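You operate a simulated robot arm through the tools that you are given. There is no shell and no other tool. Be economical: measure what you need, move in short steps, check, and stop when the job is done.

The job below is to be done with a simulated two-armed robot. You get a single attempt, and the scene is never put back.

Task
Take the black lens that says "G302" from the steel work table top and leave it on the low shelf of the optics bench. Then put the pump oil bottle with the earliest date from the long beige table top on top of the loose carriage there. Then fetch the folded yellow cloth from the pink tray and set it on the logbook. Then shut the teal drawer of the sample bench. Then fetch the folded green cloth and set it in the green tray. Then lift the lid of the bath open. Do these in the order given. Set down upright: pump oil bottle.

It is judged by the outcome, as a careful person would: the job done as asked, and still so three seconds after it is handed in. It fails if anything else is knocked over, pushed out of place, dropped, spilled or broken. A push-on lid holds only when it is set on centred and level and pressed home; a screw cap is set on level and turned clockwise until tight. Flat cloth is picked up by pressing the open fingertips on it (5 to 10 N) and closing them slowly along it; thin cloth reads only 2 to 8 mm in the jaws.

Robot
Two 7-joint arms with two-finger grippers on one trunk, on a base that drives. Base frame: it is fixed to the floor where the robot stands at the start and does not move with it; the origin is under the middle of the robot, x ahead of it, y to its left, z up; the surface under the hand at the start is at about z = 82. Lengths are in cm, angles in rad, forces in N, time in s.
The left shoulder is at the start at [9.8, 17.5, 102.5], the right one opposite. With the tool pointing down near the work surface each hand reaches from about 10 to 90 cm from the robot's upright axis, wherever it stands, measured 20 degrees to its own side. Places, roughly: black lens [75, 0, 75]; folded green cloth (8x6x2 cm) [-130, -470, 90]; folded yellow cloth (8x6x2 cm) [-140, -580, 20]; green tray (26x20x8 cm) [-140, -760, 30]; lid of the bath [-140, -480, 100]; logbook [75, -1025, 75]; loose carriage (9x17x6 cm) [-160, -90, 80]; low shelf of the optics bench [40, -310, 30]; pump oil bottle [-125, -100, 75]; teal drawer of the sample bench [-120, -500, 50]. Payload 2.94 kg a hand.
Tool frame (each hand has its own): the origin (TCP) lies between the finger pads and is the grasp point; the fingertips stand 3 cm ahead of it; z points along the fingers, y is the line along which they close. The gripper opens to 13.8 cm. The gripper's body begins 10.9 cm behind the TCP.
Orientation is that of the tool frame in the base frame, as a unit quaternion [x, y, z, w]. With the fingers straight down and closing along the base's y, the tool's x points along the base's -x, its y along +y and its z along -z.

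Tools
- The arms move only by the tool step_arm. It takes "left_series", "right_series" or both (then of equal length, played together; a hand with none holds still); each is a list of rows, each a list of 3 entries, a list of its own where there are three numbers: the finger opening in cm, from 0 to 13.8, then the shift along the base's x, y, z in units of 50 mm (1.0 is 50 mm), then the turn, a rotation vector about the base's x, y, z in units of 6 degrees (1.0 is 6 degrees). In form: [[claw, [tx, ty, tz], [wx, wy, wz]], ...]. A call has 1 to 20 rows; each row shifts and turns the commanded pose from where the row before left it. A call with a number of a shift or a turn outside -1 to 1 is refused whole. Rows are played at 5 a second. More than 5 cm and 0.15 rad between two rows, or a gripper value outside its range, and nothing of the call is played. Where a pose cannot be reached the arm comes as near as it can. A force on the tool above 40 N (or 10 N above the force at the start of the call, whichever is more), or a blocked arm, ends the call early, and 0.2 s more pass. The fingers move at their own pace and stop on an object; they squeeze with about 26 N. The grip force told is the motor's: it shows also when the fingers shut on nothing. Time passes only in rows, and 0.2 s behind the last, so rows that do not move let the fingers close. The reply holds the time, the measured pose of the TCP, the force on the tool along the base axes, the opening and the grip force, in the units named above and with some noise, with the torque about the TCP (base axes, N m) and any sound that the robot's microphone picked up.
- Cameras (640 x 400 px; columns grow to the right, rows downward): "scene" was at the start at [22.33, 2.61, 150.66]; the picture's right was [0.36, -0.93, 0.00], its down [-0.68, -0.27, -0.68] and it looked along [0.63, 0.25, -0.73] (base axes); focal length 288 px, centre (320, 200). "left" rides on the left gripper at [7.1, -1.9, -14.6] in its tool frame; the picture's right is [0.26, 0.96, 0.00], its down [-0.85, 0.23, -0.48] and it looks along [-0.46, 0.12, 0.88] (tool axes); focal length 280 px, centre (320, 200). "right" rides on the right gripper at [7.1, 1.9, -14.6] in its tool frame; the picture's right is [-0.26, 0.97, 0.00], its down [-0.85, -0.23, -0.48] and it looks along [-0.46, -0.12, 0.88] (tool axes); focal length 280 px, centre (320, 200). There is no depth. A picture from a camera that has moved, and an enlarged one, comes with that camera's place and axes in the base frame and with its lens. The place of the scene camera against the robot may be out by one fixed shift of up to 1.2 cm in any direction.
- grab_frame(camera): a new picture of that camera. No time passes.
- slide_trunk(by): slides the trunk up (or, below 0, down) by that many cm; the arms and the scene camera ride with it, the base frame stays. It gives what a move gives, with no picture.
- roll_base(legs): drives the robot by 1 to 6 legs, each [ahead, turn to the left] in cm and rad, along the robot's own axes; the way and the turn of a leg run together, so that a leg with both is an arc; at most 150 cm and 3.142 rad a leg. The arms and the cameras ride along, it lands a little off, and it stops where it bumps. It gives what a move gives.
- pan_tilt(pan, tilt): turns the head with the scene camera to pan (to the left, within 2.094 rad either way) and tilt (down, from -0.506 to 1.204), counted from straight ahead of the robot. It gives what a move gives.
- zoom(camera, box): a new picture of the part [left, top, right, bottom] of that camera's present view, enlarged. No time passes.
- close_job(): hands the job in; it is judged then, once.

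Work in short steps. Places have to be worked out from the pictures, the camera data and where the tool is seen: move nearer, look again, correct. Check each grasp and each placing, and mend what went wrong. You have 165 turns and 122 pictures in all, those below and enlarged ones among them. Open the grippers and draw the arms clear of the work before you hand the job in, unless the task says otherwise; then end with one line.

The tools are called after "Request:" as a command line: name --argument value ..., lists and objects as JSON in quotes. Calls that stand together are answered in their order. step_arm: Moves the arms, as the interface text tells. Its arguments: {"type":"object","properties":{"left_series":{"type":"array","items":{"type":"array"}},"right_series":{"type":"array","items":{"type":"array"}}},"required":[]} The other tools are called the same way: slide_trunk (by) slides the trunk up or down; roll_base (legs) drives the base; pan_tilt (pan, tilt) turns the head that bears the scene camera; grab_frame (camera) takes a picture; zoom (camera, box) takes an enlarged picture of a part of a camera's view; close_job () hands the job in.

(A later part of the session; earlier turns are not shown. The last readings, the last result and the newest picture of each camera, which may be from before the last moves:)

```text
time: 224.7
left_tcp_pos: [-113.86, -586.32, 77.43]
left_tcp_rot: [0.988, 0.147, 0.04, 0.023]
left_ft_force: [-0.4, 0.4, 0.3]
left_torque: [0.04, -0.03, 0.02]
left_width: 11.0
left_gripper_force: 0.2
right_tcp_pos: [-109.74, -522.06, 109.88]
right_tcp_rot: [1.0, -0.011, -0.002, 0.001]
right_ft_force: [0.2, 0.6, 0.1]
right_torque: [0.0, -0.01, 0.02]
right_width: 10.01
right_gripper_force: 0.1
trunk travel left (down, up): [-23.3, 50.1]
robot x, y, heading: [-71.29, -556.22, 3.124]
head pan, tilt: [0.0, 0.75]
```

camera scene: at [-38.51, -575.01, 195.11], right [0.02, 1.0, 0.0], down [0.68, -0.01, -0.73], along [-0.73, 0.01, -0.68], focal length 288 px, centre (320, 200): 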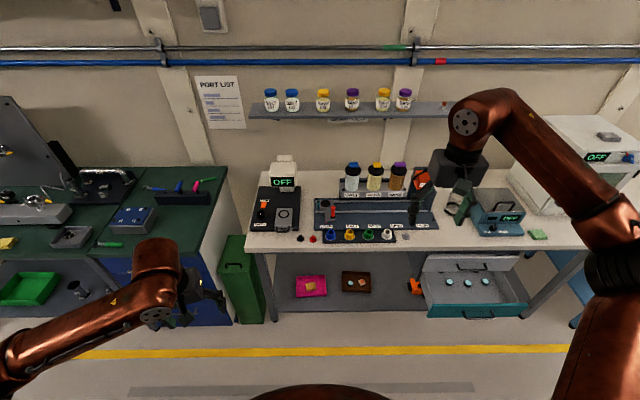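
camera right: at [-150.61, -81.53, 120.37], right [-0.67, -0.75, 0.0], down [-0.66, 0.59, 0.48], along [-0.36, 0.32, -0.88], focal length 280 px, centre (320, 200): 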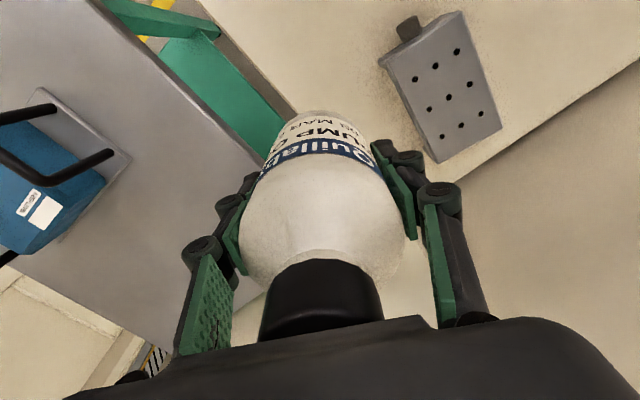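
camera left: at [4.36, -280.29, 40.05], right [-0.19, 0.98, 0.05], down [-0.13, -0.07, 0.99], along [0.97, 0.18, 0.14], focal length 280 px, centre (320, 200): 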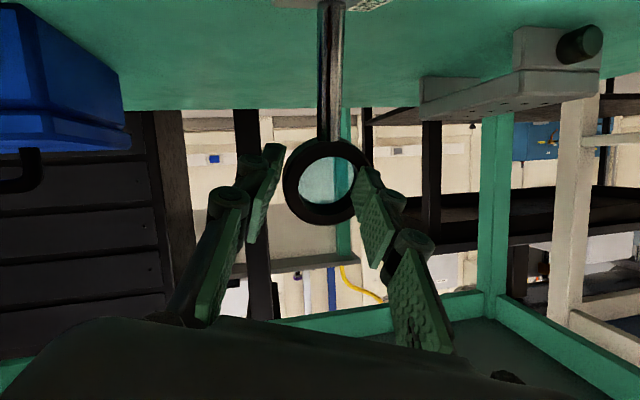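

Lower fully and tilt the left hand 45° forward toward the tray.

Request:
slide_trunk --by -23

Request:
step_arm --left_series '[[11, [-0.225, 0.118, -0.23], [-0.077, 0.91, -0.318]], [11, [-0.225, 0.118, -0.23], [-0.077, 0.91, -0.318]], [11, [-0.225, 0.118, -0.23], [-0.077, 0.91, -0.318]], [11, [-0.225, 0.118, -0.23], [-0.077, 0.91, -0.318]], [11, [-0.225, 0.118, -0.23], [-0.077, 0.91, -0.318]], [11, [-0.225, 0.118, -0.23], [-0.077, 0.91, -0.318]], [11, [-0.225, 0.118, -0.23], [-0.077, 0.91, -0.318]], [11, [-0.225, 0.118, -0.23], [-0.077, 0.91, -0.318]], [11, [-0.225, 0.118, -0.23], [-0.077, 0.91, -0.318]], [11, [0, 0, 0], [0, 0, 0]]]'

Request:
grab_frame --camera "left"

```text
time: 226.6
left_tcp_pos: [-120.45, -583.47, 40.48]
left_tcp_rot: [0.964, 0.095, 0.241, 0.06]
left_ft_force: [-4.6, -0.7, -15.4]
left_torque: [-0.07, -1.52, 0.27]
left_width: 10.97
left_gripper_force: 0.1
right_tcp_pos: [-118.63, -518.3, 81.48]
right_tcp_rot: [0.992, -0.048, 0.115, -0.011]
right_ft_force: [182.3, 67.3, 106.7]
right_torque: [-7.81, 10.22, 6.97]
right_width: 8.43
right_gripper_force: 0.0
trunk travel left (down, up): [-3.3, 70.1]
robot x, y, heading: [-71.15, -555.9, 3.1]
head pan, tilt: [0.0, 0.75]
stopped: the arm was blocked; the commanded pose is now the measured one
```

```text
time: 227.2
left_tcp_pos: [-116.88, -583.89, 44.68]
left_tcp_rot: [0.993, 0.077, 0.066, 0.052]
left_ft_force: [-0.5, -1.0, 0.2]
left_torque: [0.09, -0.08, 0.0]
left_width: 11.04
left_gripper_force: 0.5
right_tcp_pos: [-111.32, -521.3, 87.37]
right_tcp_rot: [0.999, -0.05, 0.004, -0.006]
right_ft_force: [-1.4, -1.4, 2.2]
right_torque: [0.1, -0.08, 0.0]
right_width: 10.02
right_gripper_force: 0.0
trunk travel left (down, up): [-3.3, 70.1]
robot x, y, heading: [-71.38, -556.31, 3.118]
head pan, tilt: [0.0, 0.75]
stopped in row 3 (right hand): the arm was blocked; the commanded pose is now the measured one
```

```text
51 pictures are left
camera left: at [-112.33, -579.48, 59.7], right [0.4, -0.91, 0.14], down [-0.86, -0.32, 0.39], along [-0.31, -0.28, -0.91], focal length 280 px, centre (320, 200)
```

left: 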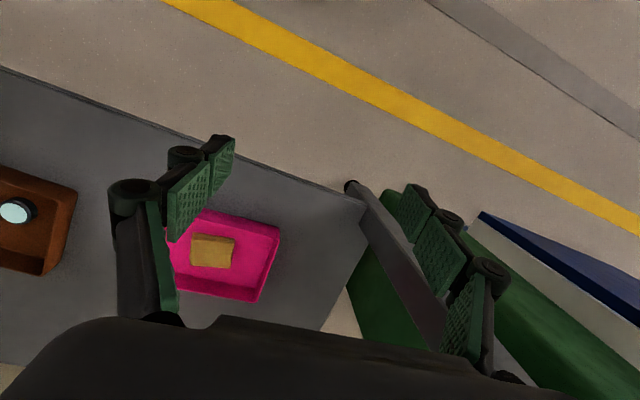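

The right hand bumped something as the body leaned. Raise slightly and inspect that side.

Request:
slide_trunk --by 6

Request:
pan_tilt --pan -0.5 --tilt 0.8

Request:
grab_frame --camera "scene"

```text
time: 228.0
left_tcp_pos: [-115.55, -584.94, 50.24]
left_tcp_rot: [0.992, 0.098, 0.049, 0.059]
left_ft_force: [-2.2, -4.8, 1.2]
left_torque: [0.57, -0.23, 0.08]
left_width: 10.96
left_gripper_force: 0.0
right_tcp_pos: [-108.27, -523.36, 93.69]
right_tcp_rot: [0.999, -0.047, -0.017, 0.002]
right_ft_force: [-1.7, 0.2, -1.7]
right_torque: [0.09, -0.15, -0.02]
right_width: 10.01
right_gripper_force: 0.1
trunk travel left (down, up): [-8.2, 65.2]
robot x, y, heading: [-71.32, -555.94, 3.117]
head pan, tilt: [0.0, 0.75]
stopped: the arm was blocked; the commanded pose is now the measured one
```

```text
time: 228.9
left_tcp_pos: [-115.93, -583.65, 50.61]
left_tcp_rot: [0.994, 0.078, 0.051, 0.051]
left_ft_force: [-1.3, 0.1, -0.6]
left_torque: [-0.03, -0.17, 0.04]
left_width: 10.99
left_gripper_force: 0.1
right_tcp_pos: [-109.68, -522.42, 92.68]
right_tcp_rot: [0.999, -0.042, -0.006, 0.002]
right_ft_force: [-1.3, 0.2, -0.8]
right_torque: [-0.03, -0.21, -0.02]
right_width: 10.03
right_gripper_force: 0.0
trunk travel left (down, up): [-8.2, 65.2]
robot x, y, heading: [-71.43, -556.03, 3.117]
head pan, tilt: [-0.499, 0.799]
```

```text
50 pictures are left
camera scene: at [-105.19, -551.7, 137.38], right [0.5, 0.87, 0.0], down [0.62, -0.36, -0.7], along [-0.6, 0.35, -0.72], focal length 288 px, centre (320, 200)
```

scene: 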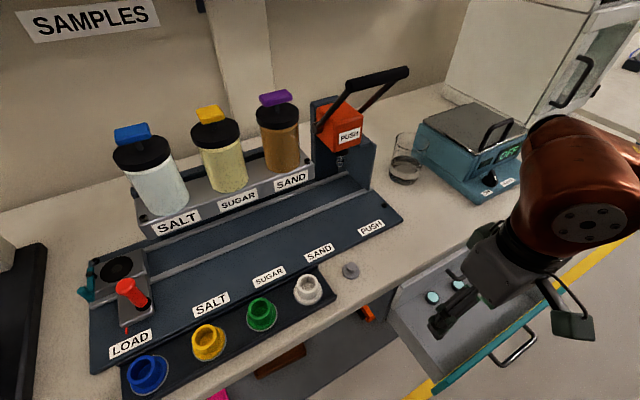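

Nothing was disturbed. Lift the right hand well up and back, and square the left hand toward the tray at the same time.

Request:
step_arm --right_series '[[10, [0.3, 0, 0.8], [0, 0, 0]], [10, [0.3, 0, 0.8], [0, 0, 0]], [10, [0.3, 0, 0.8], [0, 0, 0]], [10, [0.3, 0, 0.8], [0, 0, 0]], [10, [0.3, 0, 0.8], [0, 0, 0]], [10, [0, 0, 0.6], [0, 0, 0]], [10, [0, 0, 0], [0, 0, 0]]]'

Request:
grab_frame --camera "left"

```text
time: 230.5
left_tcp_pos: [-115.82, -583.75, 50.62]
left_tcp_rot: [0.994, 0.079, 0.051, 0.051]
left_ft_force: [-0.1, -0.1, 0.2]
left_torque: [-0.06, -0.02, -0.01]
left_width: 10.99
left_gripper_force: 0.0
right_tcp_pos: [-104.61, -523.73, 110.82]
right_tcp_rot: [0.999, -0.043, -0.008, 0.001]
right_ft_force: [-0.5, 1.2, 0.0]
right_torque: [-0.02, 0.0, 0.0]
right_width: 10.01
right_gripper_force: 0.1
right hand out of reach, approached as far as the arm can: row 5, 6
trunk travel left (down, up): [-8.2, 65.2]
robot x, y, heading: [-71.21, -556.28, 3.119]
head pan, tilt: [-0.499, 0.799]
```

```text
49 pictures are left
camera left: at [-110.88, -579.35, 65.33], right [0.4, -0.91, 0.13], down [-0.85, -0.32, 0.42], along [-0.34, -0.28, -0.9], focal length 280 px, centre (320, 200)
```

left: 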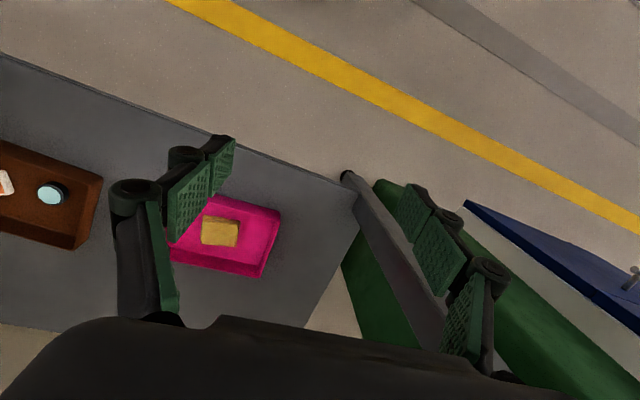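

Cloth is near [-141,-579,19]. Tilt the left hand 45° with a slight yaw matching the cloth, and bring it just in front of the tray.

Request:
step_arm --left_series '[[12, [-0.24, 0.122, -0.32], [0.037, 0.94, -0.203]], [12, [-0.24, 0.122, -0.32], [0.037, 0.94, -0.203]], [12, [-0.24, 0.122, -0.32], [0.037, 0.94, -0.203]], [12, [-0.24, 0.122, -0.32], [0.037, 0.94, -0.203]], [12, [-0.24, 0.122, -0.32], [0.037, 0.94, -0.203]], [12, [-0.24, 0.122, -0.32], [0.037, 0.94, -0.203]], [12, [-0.24, 0.122, -0.32], [0.037, 0.94, -0.203]], [12, [-0.24, 0.122, -0.32], [0.037, 0.94, -0.203]], [12, [-0.24, 0.122, -0.32], [0.037, 0.94, -0.203]], [12, [-0.24, 0.122, -0.32], [0, 0, 0.95]], [12, [-0.24, 0.122, -0.32], [0, 0, 0.95]], [12, [0, 0, 0], [0, 0, 0]]]'

Request:
grab_frame --camera "left"

```text
time: 233.1
left_tcp_pos: [-129.14, -577.15, 32.84]
left_tcp_rot: [0.919, 0.092, -0.382, 0.039]
left_ft_force: [-0.2, -0.6, -0.3]
left_torque: [0.01, -0.04, 0.02]
left_width: 12.01
left_gripper_force: 0.1
right_tcp_pos: [-104.69, -523.75, 110.81]
right_tcp_rot: [0.999, -0.043, -0.008, 0.002]
right_ft_force: [0.9, 1.0, 0.2]
right_torque: [-0.01, -0.02, 0.01]
right_width: 9.98
right_gripper_force: 0.0
trunk travel left (down, up): [-8.2, 65.2]
robot x, y, heading: [-71.13, -556.18, 3.113]
head pan, tilt: [-0.499, 0.799]
```

```text
48 pictures are left
camera left: at [-114.52, -572.15, 38.15], right [0.37, -0.91, -0.18], down [-0.21, -0.28, 0.94], along [-0.9, -0.31, -0.3], focal length 280 px, centre (320, 200)
```

left: 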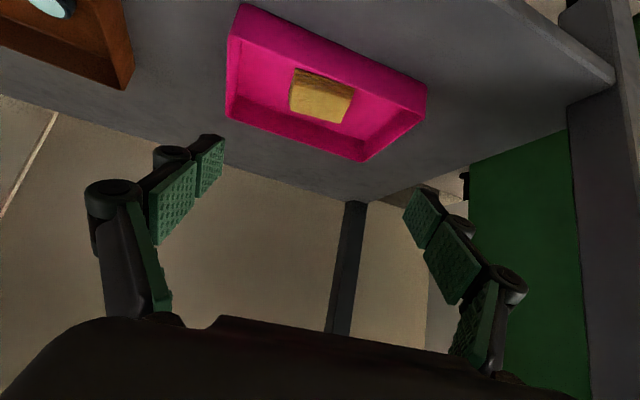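

Triangulated: cloth centre top ≈ [-143.9,-579.2,14.3], tray rim z≈15. Advance diagonally so the fingertips straddle the cloth.

Request:
step_arm --left_series '[[12, [-0.53, -0.08, -0.7], [0, 0, 0]], [12, [-0.53, -0.08, -0.7], [0, 0, 0]], [12, [-0.53, -0.08, -0.7], [0, 0, 0]], [12, [-0.53, -0.08, -0.7], [0, 0, 0]], [12, [-0.53, -0.08, -0.6], [0, 0, 0]], [12, [0, 0, 0], [0, 0, 0]]]'

Request:
grab_frame --camera "left"

```text
time: 234.4
left_tcp_pos: [-143.98, -579.28, 18.2]
left_tcp_rot: [0.912, 0.087, -0.4, 0.037]
left_ft_force: [7.9, -0.8, 43.7]
left_torque: [-0.26, -0.17, -0.13]
left_width: 12.58
left_gripper_force: 25.7
right_tcp_pos: [-104.31, -523.66, 111.05]
right_tcp_rot: [0.999, -0.041, -0.01, 0.001]
right_ft_force: [-0.1, 0.5, -0.2]
right_torque: [-0.01, -0.05, 0.0]
right_width: 10.01
right_gripper_force: 0.0
trunk travel left (down, up): [-8.2, 65.2]
robot x, y, heading: [-71.02, -556.1, 3.111]
head pan, tilt: [-0.499, 0.799]
stopped in row 6 (left hand): the force on the tool passed its limit at 57 N (the readings are from after the stop); the commanded pose is now the measured one
```

```text
47 pictures are left
camera left: at [-129.12, -574.53, 22.76], right [0.36, -0.91, -0.19], down [-0.18, -0.27, 0.95], along [-0.92, -0.3, -0.26], focal length 280 px, centre (320, 200)
```

left: 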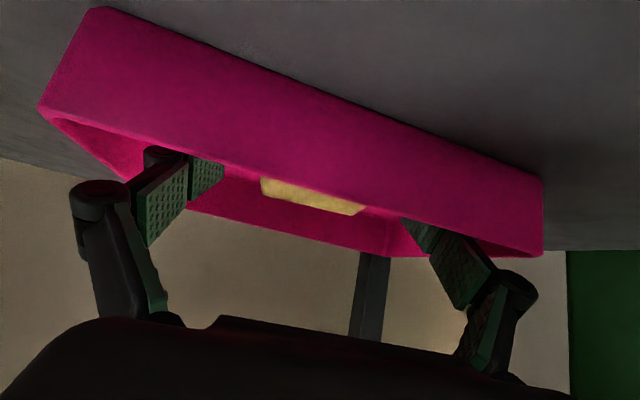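

Fingertips met the tray floor at TCP z≈18.2, slightly past the cloth. Lift a bit, shift back 3.3 cm, and close.

Request:
step_arm --left_series '[[12, [0, 0, 0.2], [0, 0, 0]], [12, [0.33, 0.05, 0], [0, 0, 0]], [12, [0.33, 0.05, 0], [0, 0, 0]], [12, [0, 0, -0.1], [0, 0, 0]], [12, [0, 0, 0], [0, 0, 0]], [10, [0, 0, 0], [0, 0, 0]], [8, [0, 0, 0], [0, 0, 0]], [6, [0, 0, 0], [0, 0, 0]], [4, [0, 0, 0], [0, 0, 0]], [2, [0, 0, 0], [0, 0, 0]], [2, [0, 0, 0], [0, 0, 0]], [2, [0, 0, 0], [0, 0, 0]]]'

Request:
grab_frame --camera "left"

```text
time: 237.0
left_tcp_pos: [-140.23, -578.98, 18.19]
left_tcp_rot: [0.913, 0.09, -0.397, 0.038]
left_ft_force: [9.0, 4.7, 49.2]
left_torque: [0.37, -0.04, -0.09]
left_width: 12.16
left_gripper_force: 26.2
right_tcp_pos: [-104.32, -523.58, 110.82]
right_tcp_rot: [0.999, -0.042, -0.009, 0.003]
right_ft_force: [-0.5, -0.1, -0.5]
right_torque: [-0.02, 0.0, -0.02]
right_width: 10.0
right_gripper_force: 0.0
trunk travel left (down, up): [-8.2, 65.2]
robot x, y, heading: [-71.46, -555.99, 3.114]
head pan, tilt: [-0.499, 0.799]
```

```text
46 pictures are left
camera left: at [-125.48, -574.06, 22.9], right [0.36, -0.91, -0.19], down [-0.18, -0.27, 0.94], along [-0.91, -0.31, -0.26], focal length 280 px, centre (320, 200)
```

left: 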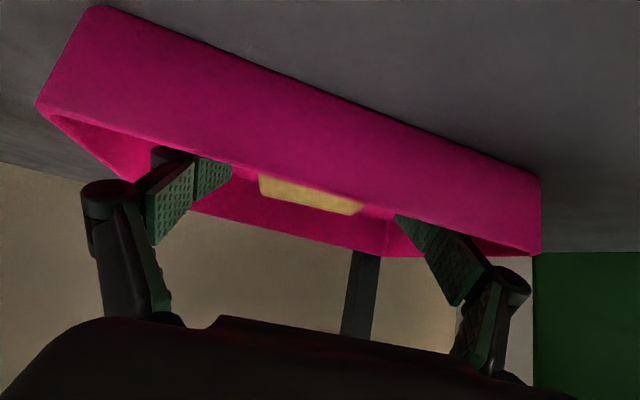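

I was pressing on the tray rim and dragged the tray 3.5 cm outward. I'll carry it back the same way, then lift off to re-approach more steeply.

Request:
step_arm --left_series '[[12, [-0.33, -0.05, 0], [0, 0, 0]], [12, [-0.33, -0.05, 0], [0, 0, 0]], [12, [0, 0, 0], [0, 0, 0]]]'

Request:
step_arm --left_series '[[12, [0, 0, 0.6], [0, 0, 0]], [12, [0, 0, 0.8], [0, 0, 0]], [12, [0.3, 0, 0.6], [0, 0, 0]], [12, [0, 0, 0], [0, 0, 0]]]'

Request:
grab_frame --camera "left"

```text
time: 237.8
left_tcp_pos: [-143.14, -579.51, 17.75]
left_tcp_rot: [0.915, 0.089, -0.391, 0.039]
left_ft_force: [6.6, -1.7, 27.4]
left_torque: [-0.09, -0.22, -0.12]
left_width: 12.39
left_gripper_force: 17.3
right_tcp_pos: [-104.44, -523.66, 110.96]
right_tcp_rot: [0.999, -0.043, -0.009, 0.001]
right_ft_force: [0.1, 0.0, -0.4]
right_torque: [0.03, 0.01, 0.01]
right_width: 10.01
right_gripper_force: 0.2
trunk travel left (down, up): [-8.2, 65.2]
robot x, y, heading: [-71.26, -556.12, 3.119]
head pan, tilt: [-0.499, 0.799]
```

```text
time: 238.8
left_tcp_pos: [-141.65, -579.39, 27.47]
left_tcp_rot: [0.916, 0.089, -0.39, 0.038]
left_ft_force: [-0.2, -0.4, 0.0]
left_torque: [-0.02, 0.01, -0.03]
left_width: 12.0
left_gripper_force: 0.1
right_tcp_pos: [-104.64, -523.79, 110.72]
right_tcp_rot: [0.999, -0.043, -0.008, 0.001]
right_ft_force: [0.2, -0.4, 0.6]
right_torque: [-0.01, 0.0, -0.02]
right_width: 10.0
right_gripper_force: 0.0
trunk travel left (down, up): [-8.2, 65.2]
robot x, y, heading: [-71.63, -556.47, 3.12]
head pan, tilt: [-0.499, 0.799]
```

```text
45 pictures are left
camera left: at [-127.0, -574.67, 32.49], right [0.36, -0.91, -0.19], down [-0.2, -0.27, 0.94], along [-0.91, -0.31, -0.28], focal length 280 px, centre (320, 200)
```

left: 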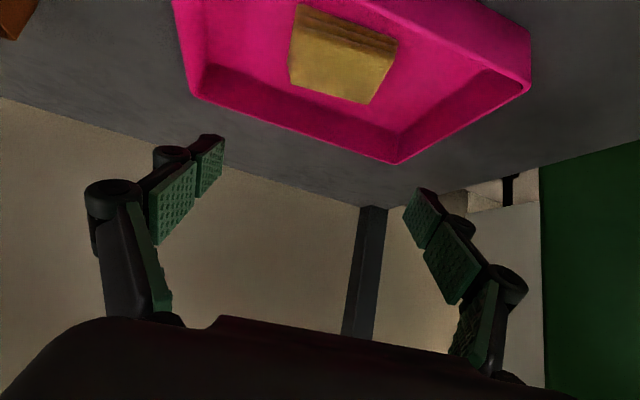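

Recomputed: tray rim z≈18.5, floor ≈15, cloth centre ≈[-143.3,-579.9]. Descend straight down 8.5 cm, checking force before closing.

Request:
step_arm --left_series '[[12, [0, 0, -0.6], [0, 0, 0]], [12, [0, 0, -0.6], [0, 0, 0]], [12, [0, 0, -0.4], [0, 0, 0]], [12, [0, 0, 0], [0, 0, 0]], [12, [0, 0, 0], [0, 0, 0]]]'

Request:
grab_frame --camera "left"

```text
time: 240.0
left_tcp_pos: [-141.83, -579.33, 19.54]
left_tcp_rot: [0.916, 0.089, -0.39, 0.037]
left_ft_force: [0.6, 0.4, -1.2]
left_torque: [0.04, 0.04, -0.03]
left_width: 11.99
left_gripper_force: 0.1
right_tcp_pos: [-104.66, -523.66, 110.92]
right_tcp_rot: [0.999, -0.043, -0.008, 0.001]
right_ft_force: [-0.5, -0.4, 0.3]
right_torque: [0.0, 0.02, 0.06]
right_width: 10.03
right_gripper_force: 0.1
trunk travel left (down, up): [-8.2, 65.2]
robot x, y, heading: [-71.38, -556.07, 3.119]
head pan, tilt: [-0.499, 0.799]
```

```text
44 pictures are left
camera left: at [-126.99, -574.49, 24.44], right [0.36, -0.91, -0.19], down [-0.19, -0.27, 0.94], along [-0.91, -0.31, -0.28], focal length 280 px, centre (320, 200)
```

left: 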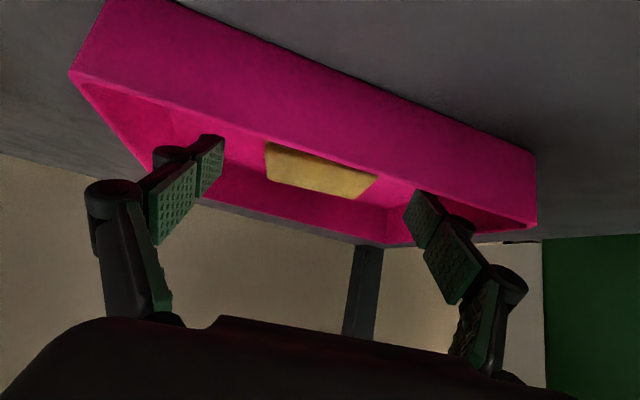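

No contact and centred. Lower 0.6 cm and close slowly.

Request:
step_arm --left_series '[[12, [0, 0, -0.12], [0, 0, 0]], [12, [0, 0, 0], [0, 0, 0]], [10, [0, 0, 0], [0, 0, 0]], [9, [0, 0, 0], [0, 0, 0]], [8, [0, 0, 0], [0, 0, 0]], [7, [0, 0, 0], [0, 0, 0]], [6, [0, 0, 0], [0, 0, 0]], [5, [0, 0, 0], [0, 0, 0]], [4, [0, 0, 0], [0, 0, 0]], [3, [0, 0, 0], [0, 0, 0]], [3, [0, 0, 0], [0, 0, 0]]]'

Request:
grab_frame --camera "left"

```text
time: 242.4
left_tcp_pos: [-141.86, -579.39, 19.24]
left_tcp_rot: [0.915, 0.088, -0.393, 0.038]
left_ft_force: [-5.6, -2.1, 23.9]
left_torque: [-0.15, 0.46, -0.03]
left_width: 6.87
left_gripper_force: 25.4
right_tcp_pos: [-104.43, -523.59, 110.83]
right_tcp_rot: [0.999, -0.042, -0.009, 0.002]
right_ft_force: [-0.5, 0.1, 0.6]
right_torque: [0.02, -0.04, 0.0]
right_width: 10.01
right_gripper_force: 0.0
trunk travel left (down, up): [-8.2, 65.2]
robot x, y, heading: [-71.19, -556.41, 3.117]
head pan, tilt: [-0.499, 0.799]
```

```text
43 pictures are left
camera left: at [-127.17, -574.54, 24.07], right [0.36, -0.91, -0.19], down [-0.19, -0.27, 0.94], along [-0.91, -0.31, -0.27], focal length 280 px, centre (320, 200)
```

left: 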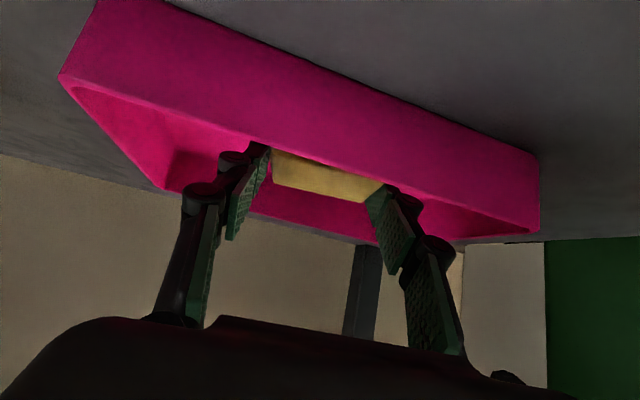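

Cloth is gripped (6.9 cm). Lift straight up and draw out.

Request:
step_arm --left_series '[[3, [0, 0, 0.2], [0, 0, 0]], [3, [0, 0, 0.5], [0, 0, 0]], [3, [0, 0, 0.7], [0, 0, 0]], [3, [0, 0, 0.7], [0, 0, 0]], [3, [0.5, 0, 0.5], [0, 0, 0]], [3, [0.8, 0, 0.3], [0, 0, 0]], [3, [0.8, 0, 0.2], [0, 0, 0]], [3, [0.8, 0, 0.2], [0, 0, 0]], [3, [0.5, 0, 0.3], [0, 0, 0]], [3, [0, 0, 0], [0, 0, 0]]]'

Request:
grab_frame --camera "left"

```text
time: 243.9
left_tcp_pos: [-136.84, -587.11, 36.31]
left_tcp_rot: [0.901, 0.043, -0.418, 0.106]
left_ft_force: [-0.5, -0.6, -1.0]
left_torque: [0.02, 0.0, 0.0]
left_width: 6.85
left_gripper_force: 26.0
right_tcp_pos: [-104.63, -523.76, 110.88]
right_tcp_rot: [0.999, -0.043, -0.008, 0.002]
right_ft_force: [-0.2, -0.3, -0.5]
right_torque: [-0.05, -0.04, 0.01]
right_width: 10.02
right_gripper_force: 0.1
trunk travel left (down, up): [-8.2, 65.2]
robot x, y, heading: [-71.41, -556.11, 3.115]
head pan, tilt: [-0.499, 0.799]
stopped in row 7 (left hand): the arm was blocked; the commanded pose is now the measured one
```

```text
42 pictures are left
camera left: at [-121.86, -582.07, 39.75], right [0.33, -0.94, -0.05], down [-0.16, -0.11, 0.98], along [-0.93, -0.32, -0.18], focal length 280 px, centre (320, 200)
```

left: 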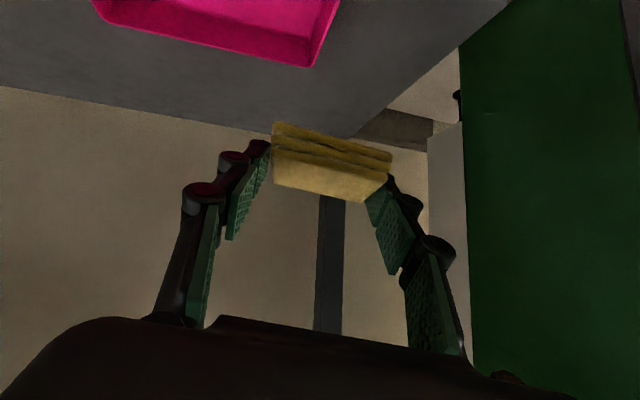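

Cloth is held; the forearm seems limited by the bench edge. I'll back the base out instead.

Request:
roll_base --legs '[[-32, 0]]'

Request:
pan_tilt --pan 0.3 --tilt 0.8

Request:
grab_frame --camera "scene"

```text
time: 246.0
left_tcp_pos: [-104.68, -588.28, 36.36]
left_tcp_rot: [0.901, 0.045, -0.418, 0.107]
left_ft_force: [0.2, 0.0, -0.3]
left_torque: [0.02, -0.03, -0.02]
left_width: 6.86
left_gripper_force: 26.0
right_tcp_pos: [-72.72, -524.59, 110.76]
right_tcp_rot: [0.999, -0.04, -0.008, 0.001]
right_ft_force: [0.4, 0.6, 0.5]
right_torque: [-0.01, -0.01, -0.03]
right_width: 9.99
right_gripper_force: 0.1
trunk travel left (down, up): [-8.2, 65.2]
robot x, y, heading: [-39.25, -556.69, 3.12]
head pan, tilt: [-0.499, 0.799]
```

```text
time: 247.1
left_tcp_pos: [-104.75, -588.11, 36.29]
left_tcp_rot: [0.901, 0.047, -0.417, 0.109]
left_ft_force: [0.2, 0.1, 0.1]
left_torque: [0.03, -0.03, 0.01]
left_width: 6.86
left_gripper_force: 25.9
right_tcp_pos: [-72.75, -524.57, 110.88]
right_tcp_rot: [0.999, -0.04, -0.008, 0.001]
right_ft_force: [-0.6, 0.2, 0.2]
right_torque: [0.03, -0.02, 0.01]
right_width: 10.0
right_gripper_force: 0.2
trunk travel left (down, up): [-8.2, 65.2]
robot x, y, heading: [-39.13, -556.8, 3.128]
head pan, tilt: [0.3, 0.799]
```

```text
41 pictures are left
camera scene: at [-73.65, -558.83, 137.45], right [-0.28, 0.96, 0.0], down [0.69, 0.2, -0.7], along [-0.67, -0.19, -0.72], focal length 288 px, centre (320, 200)
```

scene: 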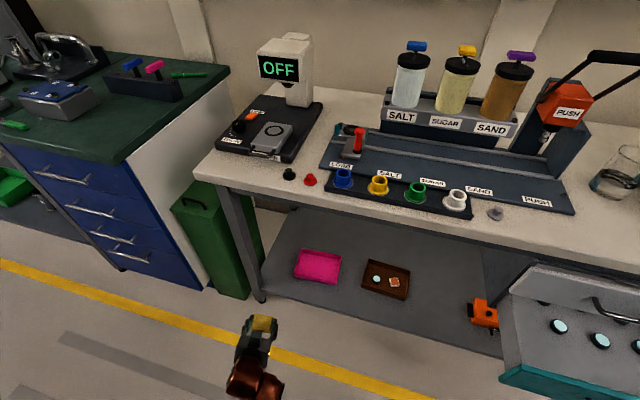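

Cloth secured, tray essentially in place. Raise and drive south toward the logbook table.

Request:
slide_trunk --by 40

Request:
roll_base --legs '[[0, 1.56], [150, 0], [150, 0]]'

Request:
pan_tilt --pan 0.4 --tilt 0.5

Request:
grab_frame --camera "scene"

```text
time: 251.0
left_tcp_pos: [-104.72, -589.85, 76.64]
left_tcp_rot: [0.899, 0.043, -0.418, 0.12]
left_ft_force: [-0.5, -0.8, -0.3]
left_torque: [0.03, -0.01, 0.02]
left_width: 6.88
left_gripper_force: 25.7
right_tcp_pos: [-72.78, -524.52, 150.84]
right_tcp_rot: [0.999, -0.041, -0.008, 0.0]
right_ft_force: [0.5, 1.1, -1.0]
right_torque: [0.0, -0.03, 0.01]
right_width: 10.01
right_gripper_force: 0.0
trunk travel left (down, up): [-48.2, 25.2]
robot x, y, heading: [-38.97, -556.98, 3.128]
head pan, tilt: [0.3, 0.799]
```

```text
time: 269.0
left_tcp_pos: [-8.26, -917.51, 76.62]
left_tcp_rot: [0.6, 0.671, -0.209, 0.382]
left_ft_force: [0.5, -0.8, -0.3]
left_torque: [0.0, -0.01, 0.04]
left_width: 6.89
left_gripper_force: 25.9
right_tcp_pos: [-74.14, -886.8, 150.82]
right_tcp_rot: [0.728, 0.686, -0.004, 0.007]
right_ft_force: [0.1, 0.0, 0.3]
right_torque: [0.01, 0.05, -0.02]
right_width: 10.02
right_gripper_force: 0.1
trunk travel left (down, up): [-48.2, 25.2]
robot x, y, heading: [-42.44, -852.62, -1.57]
head pan, tilt: [0.3, 0.799]
```

```text
time: 269.8
left_tcp_pos: [-8.21, -917.43, 76.81]
left_tcp_rot: [0.599, 0.671, -0.207, 0.383]
left_ft_force: [1.1, -0.1, 0.1]
left_torque: [0.0, 0.0, 0.01]
left_width: 6.84
left_gripper_force: 26.0
right_tcp_pos: [-74.02, -886.64, 150.7]
right_tcp_rot: [0.728, 0.685, -0.005, 0.007]
right_ft_force: [-0.8, 0.6, 0.2]
right_torque: [-0.01, 0.0, 0.02]
right_width: 9.98
right_gripper_force: 0.1
trunk travel left (down, up): [-48.2, 25.2]
robot x, y, heading: [-42.66, -853.04, -1.571]
head pan, tilt: [0.4, 0.499]
```

```text
40 pictures are left
camera scene: at [-39.09, -861.14, 182.23], right [-0.92, -0.39, 0.0], down [-0.19, 0.44, -0.88], along [0.34, -0.81, -0.48], focal length 288 px, centre (320, 200)
```

scene: 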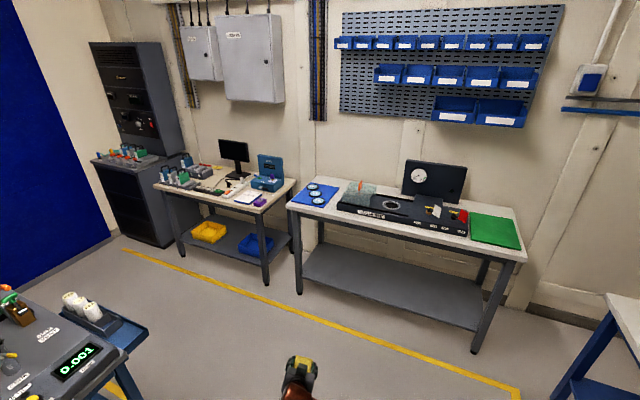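

Request:
zoom --camera "scene" --box '[180, 140, 310, 220]'

```text
4.92 times, centred on (245, 180) of scene
camera zoom: at [-39.09, -861.14, 182.23], right [-0.92, -0.39, 0.0], down [-0.19, 0.44, -0.88], along [0.34, -0.81, -0.48], focal length 1417 px, centre (689, 298)
```

zoom: 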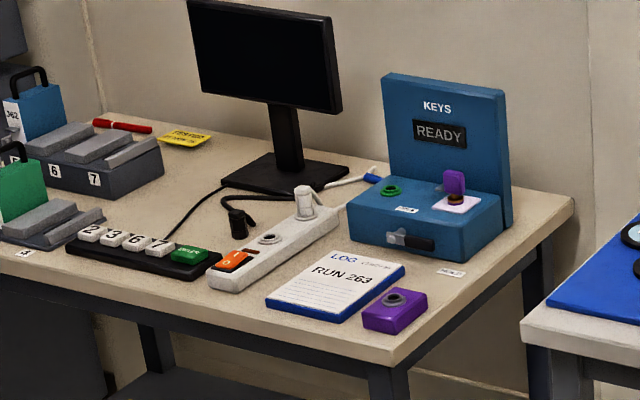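

Logbook on the left table near [80,-1022]. I'll raise the trunk and drive diagonally to about (30,-950), then face it with the left arm.

Request:
slide_trunk --by 24

Request:
roll_base --legs '[[50, 0], [0, 0.99], [84, 0], [0, -0.68]]'

Request:
pan_tilt --pan 0.3 --tilt 0.85

Request:
grab_frame --camera "scene"

```text
time: 272.3
left_tcp_pos: [-7.42, -917.53, 100.92]
left_tcp_rot: [0.6, 0.67, -0.204, 0.387]
left_ft_force: [0.0, -0.4, 0.1]
left_torque: [-0.02, 0.01, -0.03]
left_width: 6.89
left_gripper_force: 25.8
right_tcp_pos: [-74.13, -886.56, 174.94]
right_tcp_rot: [0.728, 0.685, -0.005, 0.007]
right_ft_force: [-0.9, -0.4, -0.5]
right_torque: [0.0, 0.0, -0.04]
right_width: 10.01
right_gripper_force: 0.2
trunk travel left (down, up): [-72.2, 1.2]
robot x, y, heading: [-42.09, -852.29, -1.569]
head pan, tilt: [0.4, 0.499]
```

```text
time: 283.7
left_tcp_pos: [78.86, -999.8, 100.85]
left_tcp_rot: [0.495, 0.751, -0.145, 0.413]
left_ft_force: [-0.1, 0.7, -0.5]
left_torque: [0.0, 0.01, -0.01]
left_width: 6.85
left_gripper_force: 26.0
right_tcp_pos: [6.18, -989.61, 174.82]
right_tcp_rot: [0.619, 0.786, -0.003, 0.007]
right_ft_force: [-0.1, -0.5, 0.9]
right_torque: [0.0, -0.03, 0.01]
right_width: 10.03
right_gripper_force: 0.1
trunk travel left (down, up): [-72.2, 1.2]
robot x, y, heading: [26.39, -947.88, -1.274]
head pan, tilt: [0.4, 0.499]
```

```text
time: 284.5
left_tcp_pos: [79.0, -999.86, 100.89]
left_tcp_rot: [0.495, 0.75, -0.144, 0.414]
left_ft_force: [0.3, 0.0, -1.0]
left_torque: [-0.02, -0.02, 0.0]
left_width: 6.86
left_gripper_force: 25.9
right_tcp_pos: [6.2, -989.77, 174.74]
right_tcp_rot: [0.619, 0.785, -0.003, 0.008]
right_ft_force: [-0.1, 0.9, 0.1]
right_torque: [0.02, 0.01, 0.02]
right_width: 9.99
right_gripper_force: 0.1
trunk travel left (down, up): [-72.2, 1.2]
robot x, y, heading: [26.52, -948.3, -1.272]
head pan, tilt: [0.3, 0.85]
```

```text
38 pictures are left
camera scene: at [30.08, -952.79, 203.21], right [-0.83, -0.56, 0.0], down [-0.42, 0.62, -0.66], along [0.37, -0.55, -0.75], focal length 288 px, centre (320, 200)
```

scene: 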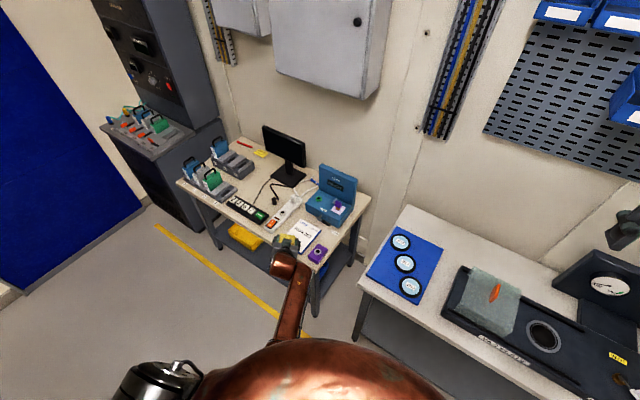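

Use the left hand camera to locate the logbook precisely.

Request:
grab_frame --camera "left"

```text
37 pictures are left
camera left: at [69.11, -987.21, 104.07], right [0.79, 0.62, -0.01], down [0.11, -0.12, 0.99], along [0.61, -0.78, -0.17], focal length 280 px, centre (320, 200)
```

left: 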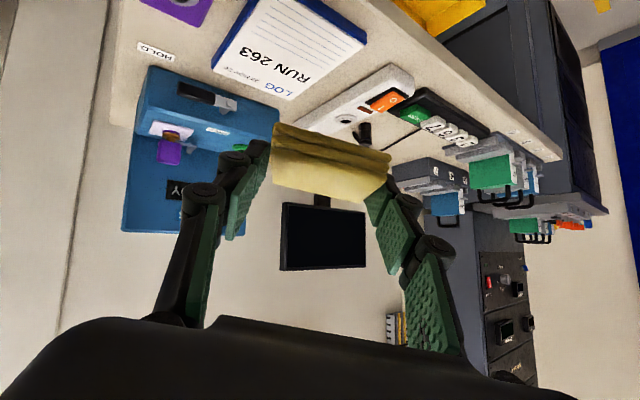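

Logbook centre ≈[87,-1020], 15×20 cm. Level the cloth's attitude while raising the hand, then lower the trunk for reach and move up 14 cm.

Request:
step_arm --left_series '[[3, [0, 0, 0.8], [-0.05, 0.7, 0.52]], [3, [0, 0, 0.8], [-0.05, 0.7, 0.52]], [3, [0, 0, 0.8], [-0.05, 0.7, 0.52]], [3, [0, 0, 0.8], [0, 0, 0]], [3, [0, 0, 0.8], [0, 0, 0]], [3, [0, 0, 0.8], [0, 0, 0]], [3, [0, 0, 0.8], [0, 0, 0]], [3, [0, 0, 0], [0, 0, 0]]]'

Request:
slide_trunk --by -30

Request:
roll_base --legs '[[14, 0]]'

Request:
pan_tilt --pan 0.5 --tilt 0.85

```text
time: 286.3
left_tcp_pos: [78.82, -999.65, 128.92]
left_tcp_rot: [0.41, 0.828, -0.169, 0.342]
left_ft_force: [-0.2, -0.6, -0.1]
left_torque: [0.0, 0.01, 0.0]
left_width: 6.86
left_gripper_force: 26.2
right_tcp_pos: [6.15, -989.74, 174.76]
right_tcp_rot: [0.619, 0.786, -0.003, 0.007]
right_ft_force: [0.6, -0.1, 0.7]
right_torque: [-0.01, 0.01, -0.03]
right_width: 10.01
right_gripper_force: 0.1
trunk travel left (down, up): [-72.2, 1.2]
robot x, y, heading: [26.72, -947.73, -1.271]
head pan, tilt: [0.3, 0.85]
```

```text
time: 289.3
left_tcp_pos: [78.86, -999.8, 98.92]
left_tcp_rot: [0.41, 0.828, -0.171, 0.342]
left_ft_force: [-0.2, -0.1, -0.3]
left_torque: [-0.02, -0.01, 0.02]
left_width: 6.87
left_gripper_force: 26.2
right_tcp_pos: [6.21, -989.85, 144.93]
right_tcp_rot: [0.619, 0.785, -0.004, 0.007]
right_ft_force: [0.3, 0.7, 0.0]
right_torque: [-0.01, -0.01, 0.0]
right_width: 9.99
right_gripper_force: 0.0
trunk travel left (down, up): [-42.2, 31.2]
robot x, y, heading: [26.3, -947.71, -1.268]
head pan, tilt: [0.3, 0.85]
```

```text
time: 290.6
left_tcp_pos: [82.94, -1013.45, 98.72]
left_tcp_rot: [0.411, 0.828, -0.17, 0.342]
left_ft_force: [0.2, -0.7, -0.7]
left_torque: [0.03, 0.0, 0.03]
left_width: 6.85
left_gripper_force: 26.3
right_tcp_pos: [10.23, -1003.3, 144.72]
right_tcp_rot: [0.619, 0.785, -0.003, 0.006]
right_ft_force: [0.8, 0.9, 0.2]
right_torque: [0.07, 0.01, -0.01]
right_width: 10.01
right_gripper_force: 0.0
trunk travel left (down, up): [-42.2, 31.2]
robot x, y, heading: [30.72, -961.47, -1.276]
head pan, tilt: [0.3, 0.85]
```

```text
time: 291.4
left_tcp_pos: [82.86, -1013.3, 98.92]
left_tcp_rot: [0.41, 0.828, -0.171, 0.343]
left_ft_force: [-0.9, 0.7, -0.3]
left_torque: [0.0, -0.01, -0.02]
left_width: 6.85
left_gripper_force: 25.6
right_tcp_pos: [10.21, -1002.96, 144.84]
right_tcp_rot: [0.619, 0.786, -0.003, 0.008]
right_ft_force: [-1.0, 1.3, 0.8]
right_torque: [-0.04, -0.01, -0.01]
right_width: 10.03
right_gripper_force: 0.1
trunk travel left (down, up): [-42.2, 31.2]
robot x, y, heading: [30.69, -961.59, -1.275]
head pan, tilt: [0.499, 0.85]
```

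Request:
grab_frame --camera "left"

```text
36 pictures are left
camera left: at [71.99, -1002.34, 104.15], right [0.66, 0.73, -0.19], down [0.34, -0.07, 0.94], along [0.67, -0.68, -0.3], focal length 280 px, centre (320, 200)
```

left: 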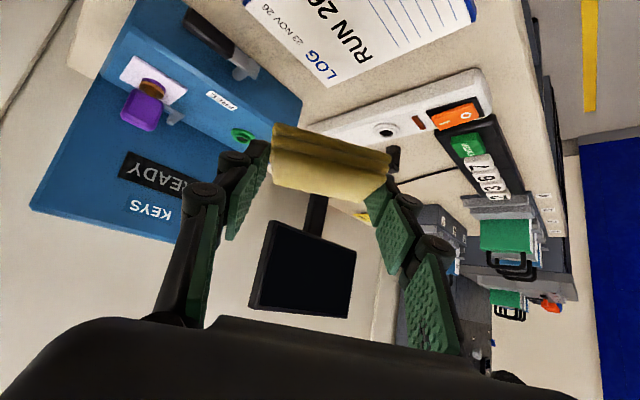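

Book centre ≈[86.9,-1018]. Move over it and descend to just above.

Request:
step_arm --left_series '[[3, [0.25, -0.23, -0.4], [0, 0, 0]], [3, [0.25, -0.23, -0.6], [0, 0, 0]], [3, [0, 0, -0.7], [0, 0, 0]], [3, [0, 0, -0.7], [0, 0, 0]], [3, [0, 0, -0.6], [0, 0, 0]], [3, [0, 0, 0], [0, 0, 0]]]'

Request:
step_arm --left_series '[[3, [0, 0, -0.15], [0, 0, 0]], [3, [0, 0, -0.15], [0, 0, 0]], [3, [0, 0, -0.1], [0, 0, 0]], [3, [0, 0, 0], [0, 0, 0]]]'

Request:
zoom --camera "scene" --box '[240, 160, 400, 260]'

```text
time: 292.8
left_tcp_pos: [85.28, -1015.77, 83.9]
left_tcp_rot: [0.411, 0.827, -0.171, 0.343]
left_ft_force: [-0.3, -0.8, 0.0]
left_torque: [0.01, 0.01, -0.01]
left_width: 6.87
left_gripper_force: 25.6
right_tcp_pos: [10.29, -1003.18, 144.88]
right_tcp_rot: [0.62, 0.785, -0.004, 0.008]
right_ft_force: [0.4, 0.2, -0.5]
right_torque: [-0.01, -0.01, 0.01]
right_width: 10.01
right_gripper_force: 0.0
trunk travel left (down, up): [-42.2, 31.2]
robot x, y, heading: [30.35, -961.31, -1.278]
head pan, tilt: [0.499, 0.85]
```

```text
time: 293.8
left_tcp_pos: [85.41, -1015.9, 82.87]
left_tcp_rot: [0.409, 0.825, -0.172, 0.349]
left_ft_force: [0.8, 4.8, 31.3]
left_torque: [-0.55, -0.46, -0.03]
left_width: 6.87
left_gripper_force: 26.4
right_tcp_pos: [10.02, -1002.92, 144.9]
right_tcp_rot: [0.62, 0.785, -0.004, 0.009]
right_ft_force: [0.0, 0.4, 1.2]
right_torque: [0.0, -0.01, 0.05]
right_width: 10.0
right_gripper_force: 0.1
trunk travel left (down, up): [-42.2, 31.2]
robot x, y, heading: [30.8, -961.18, -1.275]
head pan, tilt: [0.499, 0.85]
```

```text
4.00 times, centred on (320, 210) of scene
camera zoom: at [36.09, -968.38, 173.31], right [-0.7, -0.71, 0.0], down [-0.53, 0.53, -0.66], along [0.47, -0.46, -0.75], focal length 1151 px, centre (320, 160)
```

zoom: 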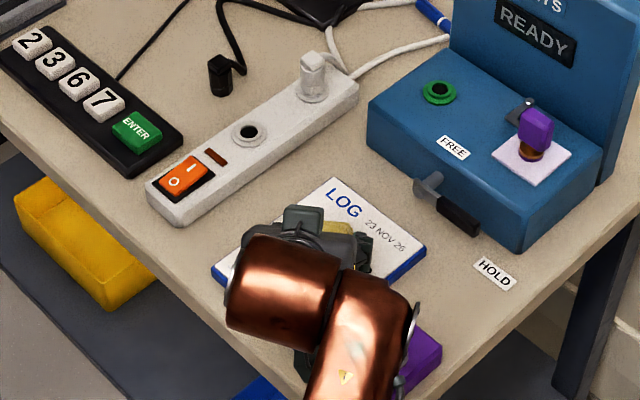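

In contact on the book (31 N). Ease up slightly, release, and retreat back along the tool axis.

Request:
step_arm --left_series '[[3, [0, 0, 0.2], [0, 0, 0]], [5, [0, 0, 0], [0, 0, 0]], [8, [0, 0, 0], [0, 0, 0]], [11, [0, 0, 0], [0, 0, 0]], [12, [0, 0, 0], [0, 0, 0]], [12, [-0.3, 0.38, 0.5], [0, 0, 0]], [12, [-0.4, 0.5, 0.6], [0, 0, 0]], [12, [-0.4, 0.5, 0.6], [0, 0, 0]], [12, [-0.4, 0.5, 0.6], [0, 0, 0]], [12, [0, 0, 0.6], [0, 0, 0]]]'

Request:
zoom --camera "scene" --box '[240, 160, 400, 260]'

```text
time: 296.2
left_tcp_pos: [81.79, -1004.77, 98.6]
left_tcp_rot: [0.411, 0.818, -0.136, 0.38]
left_ft_force: [-0.2, 0.4, -0.5]
left_torque: [0.01, -0.01, -0.01]
left_width: 12.0
left_gripper_force: 0.0
right_tcp_pos: [10.3, -1003.23, 144.89]
right_tcp_rot: [0.621, 0.784, -0.004, 0.008]
right_ft_force: [-0.9, -1.1, -0.4]
right_torque: [0.0, -0.02, -0.02]
right_width: 10.03
right_gripper_force: 0.0
trunk travel left (down, up): [-42.2, 31.2]
robot x, y, heading: [30.73, -961.41, -1.279]
head pan, tilt: [0.499, 0.85]
stopped in row 10 (left hand): the arm was blocked; the commanded pose is now the measured one
```

```text
4.00 times, centred on (320, 210) of scene
camera zoom: at [36.44, -968.7, 173.25], right [-0.7, -0.71, 0.0], down [-0.54, 0.53, -0.66], along [0.47, -0.46, -0.75], focal length 1151 px, centre (320, 160)
```

zoom: 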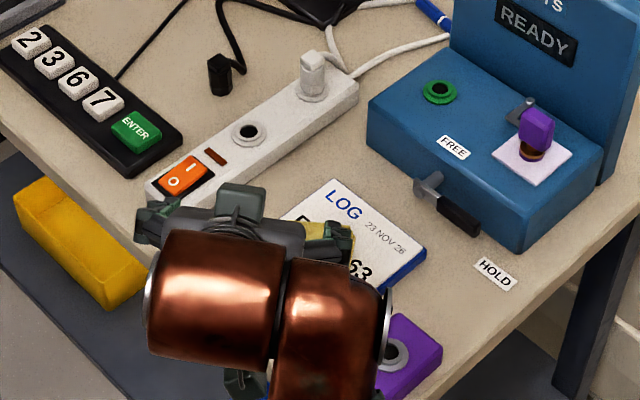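

Raise with the trunk to clear the view and check the cloth.

Request:
slide_trunk --by 22

Request:
grab_frame --camera "left"

```text
time: 298.5
left_tcp_pos: [83.4, -1004.17, 121.24]
left_tcp_rot: [0.409, 0.814, -0.121, 0.395]
left_ft_force: [-1.7, 0.0, 0.6]
left_torque: [-0.02, 0.0, 0.01]
left_width: 12.04
left_gripper_force: 0.0
right_tcp_pos: [10.25, -1003.12, 166.92]
right_tcp_rot: [0.619, 0.785, -0.003, 0.007]
right_ft_force: [0.6, -0.3, 1.1]
right_torque: [0.0, -0.02, -0.03]
right_width: 10.01
right_gripper_force: 0.0
trunk travel left (down, up): [-64.2, 9.2]
robot x, y, heading: [30.67, -961.47, -1.276]
head pan, tilt: [0.499, 0.85]
```

```text
33 pictures are left
camera left: at [71.48, -993.85, 125.29], right [0.64, 0.76, -0.07], down [0.22, -0.09, 0.97], along [0.73, -0.64, -0.22], focal length 280 px, centre (320, 200)
```

left: 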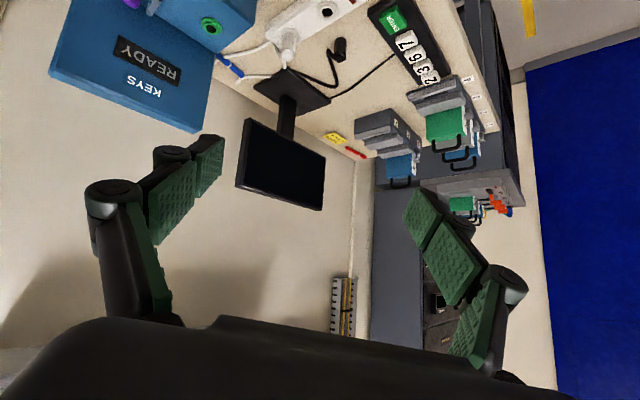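

Request:
zoom --camera "scene" --box '[240, 150, 400, 250]'

```text
4.00 times, centred on (320, 200) of scene
camera zoom: at [35.43, -965.45, 195.21], right [-0.7, -0.71, 0.0], down [-0.54, 0.53, -0.66], along [0.47, -0.46, -0.75], focal length 1151 px, centre (320, 200)
```

zoom: 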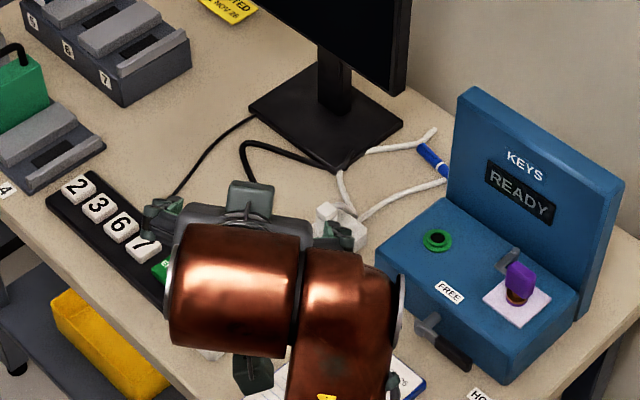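

The arm blocks the view; I'll swing away and back out along the entry path, then look back.

Request:
roll_base --legs '[[0, 0.69], [-84, 0]]'

Request:
pan_tilt --pan -0.1 --tilt 0.55

Request:
zoom --camera "scene" --box '[240, 150, 400, 250]'

```text
time: 304.9
left_tcp_pos: [28.51, -914.79, 121.49]
left_tcp_rot: [0.117, 0.903, 0.013, 0.414]
left_ft_force: [0.3, -0.1, 0.3]
left_torque: [-0.02, 0.0, 0.0]
left_width: 12.01
left_gripper_force: 0.1
right_tcp_pos: [-29.31, -959.27, 166.81]
right_tcp_rot: [0.325, 0.946, -0.002, 0.008]
right_ft_force: [-0.2, 0.3, -0.3]
right_torque: [0.04, -0.01, 0.01]
right_width: 10.02
right_gripper_force: 0.0
trunk travel left (down, up): [-64.2, 9.2]
robot x, y, heading: [-39.63, -913.96, -0.602]
head pan, tilt: [0.499, 0.85]
```

```text
time: 305.9
left_tcp_pos: [28.66, -914.44, 121.79]
left_tcp_rot: [0.116, 0.902, 0.015, 0.416]
left_ft_force: [0.0, -1.3, 0.0]
left_torque: [-0.01, -0.01, 0.0]
left_width: 12.0
left_gripper_force: 0.0
right_tcp_pos: [-29.39, -959.24, 166.84]
right_tcp_rot: [0.325, 0.946, -0.001, 0.008]
right_ft_force: [-0.6, -0.4, -0.7]
right_torque: [0.02, -0.01, -0.01]
right_width: 9.99
right_gripper_force: 0.0
trunk travel left (down, up): [-64.2, 9.2]
robot x, y, heading: [-39.77, -914.0, -0.601]
head pan, tilt: [-0.099, 0.55]
```

```text
4.00 times, centred on (320, 200) of scene
camera zoom: at [-34.34, -919.02, 197.75], right [-0.65, -0.76, 0.0], down [-0.4, 0.34, -0.85], along [0.65, -0.55, -0.52], focal length 1151 px, centre (320, 200)
```

zoom: 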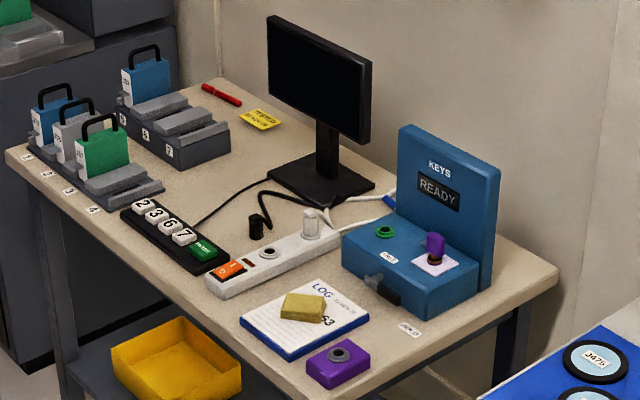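

Yellow cloth rests on the logbook. Now north to the sample bench and face the drawer.

Request:
roll_base --legs '[[0, 2.19], [150, 0], [150, 0], [146, 0], [0, 1.55]]'

Request:
pan_tilt --pan 0.0 --tilt 0.75

Request:
grab_frame --camera "scene"

```text
time: 336.1
left_tcp_pos: [-118.63, -512.85, 121.68]
left_tcp_rot: [0.892, 0.178, -0.389, 0.146]
left_ft_force: [0.8, -0.5, 0.8]
left_torque: [0.02, -0.02, 0.0]
left_width: 11.98
left_gripper_force: 0.1
right_tcp_pos: [-99.66, -441.85, 166.91]
right_tcp_rot: [1.0, -0.006, -0.007, 0.002]
right_ft_force: [0.4, 0.2, -0.5]
right_torque: [0.02, -0.01, 0.02]
right_width: 10.01
right_gripper_force: 0.1
trunk travel left (down, up): [-64.2, 9.2]
robot x, y, heading: [-63.95, -471.63, -3.09]
head pan, tilt: [-0.099, 0.55]
```

```text
time: 336.8
left_tcp_pos: [-118.62, -512.86, 121.73]
left_tcp_rot: [0.892, 0.178, -0.389, 0.148]
left_ft_force: [0.4, 0.5, 0.9]
left_torque: [0.02, -0.02, 0.0]
left_width: 12.02
left_gripper_force: 0.0
right_tcp_pos: [-99.68, -441.83, 166.97]
right_tcp_rot: [1.0, -0.006, -0.008, 0.001]
right_ft_force: [-1.1, 0.2, 0.5]
right_torque: [-0.02, -0.01, 0.02]
right_width: 10.02
right_gripper_force: 0.1
trunk travel left (down, up): [-64.2, 9.2]
robot x, y, heading: [-63.79, -471.38, -3.095]
head pan, tilt: [0.0, 0.75]
```

```text
30 pictures are left
camera scene: at [-70.67, -472.44, 196.02], right [-0.05, 1.0, 0.0], down [0.68, 0.03, -0.73], along [-0.73, -0.04, -0.68], focal length 288 px, centre (320, 200)
```

scene: 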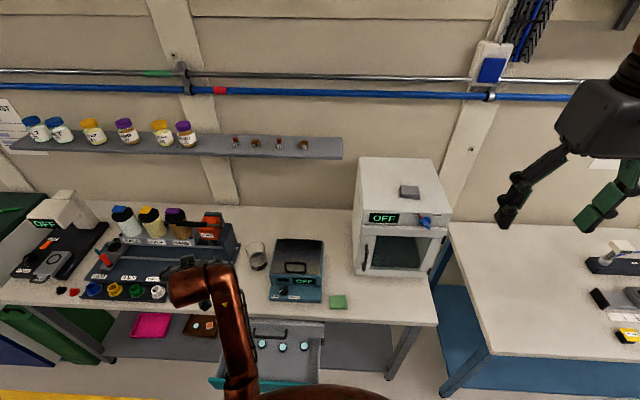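

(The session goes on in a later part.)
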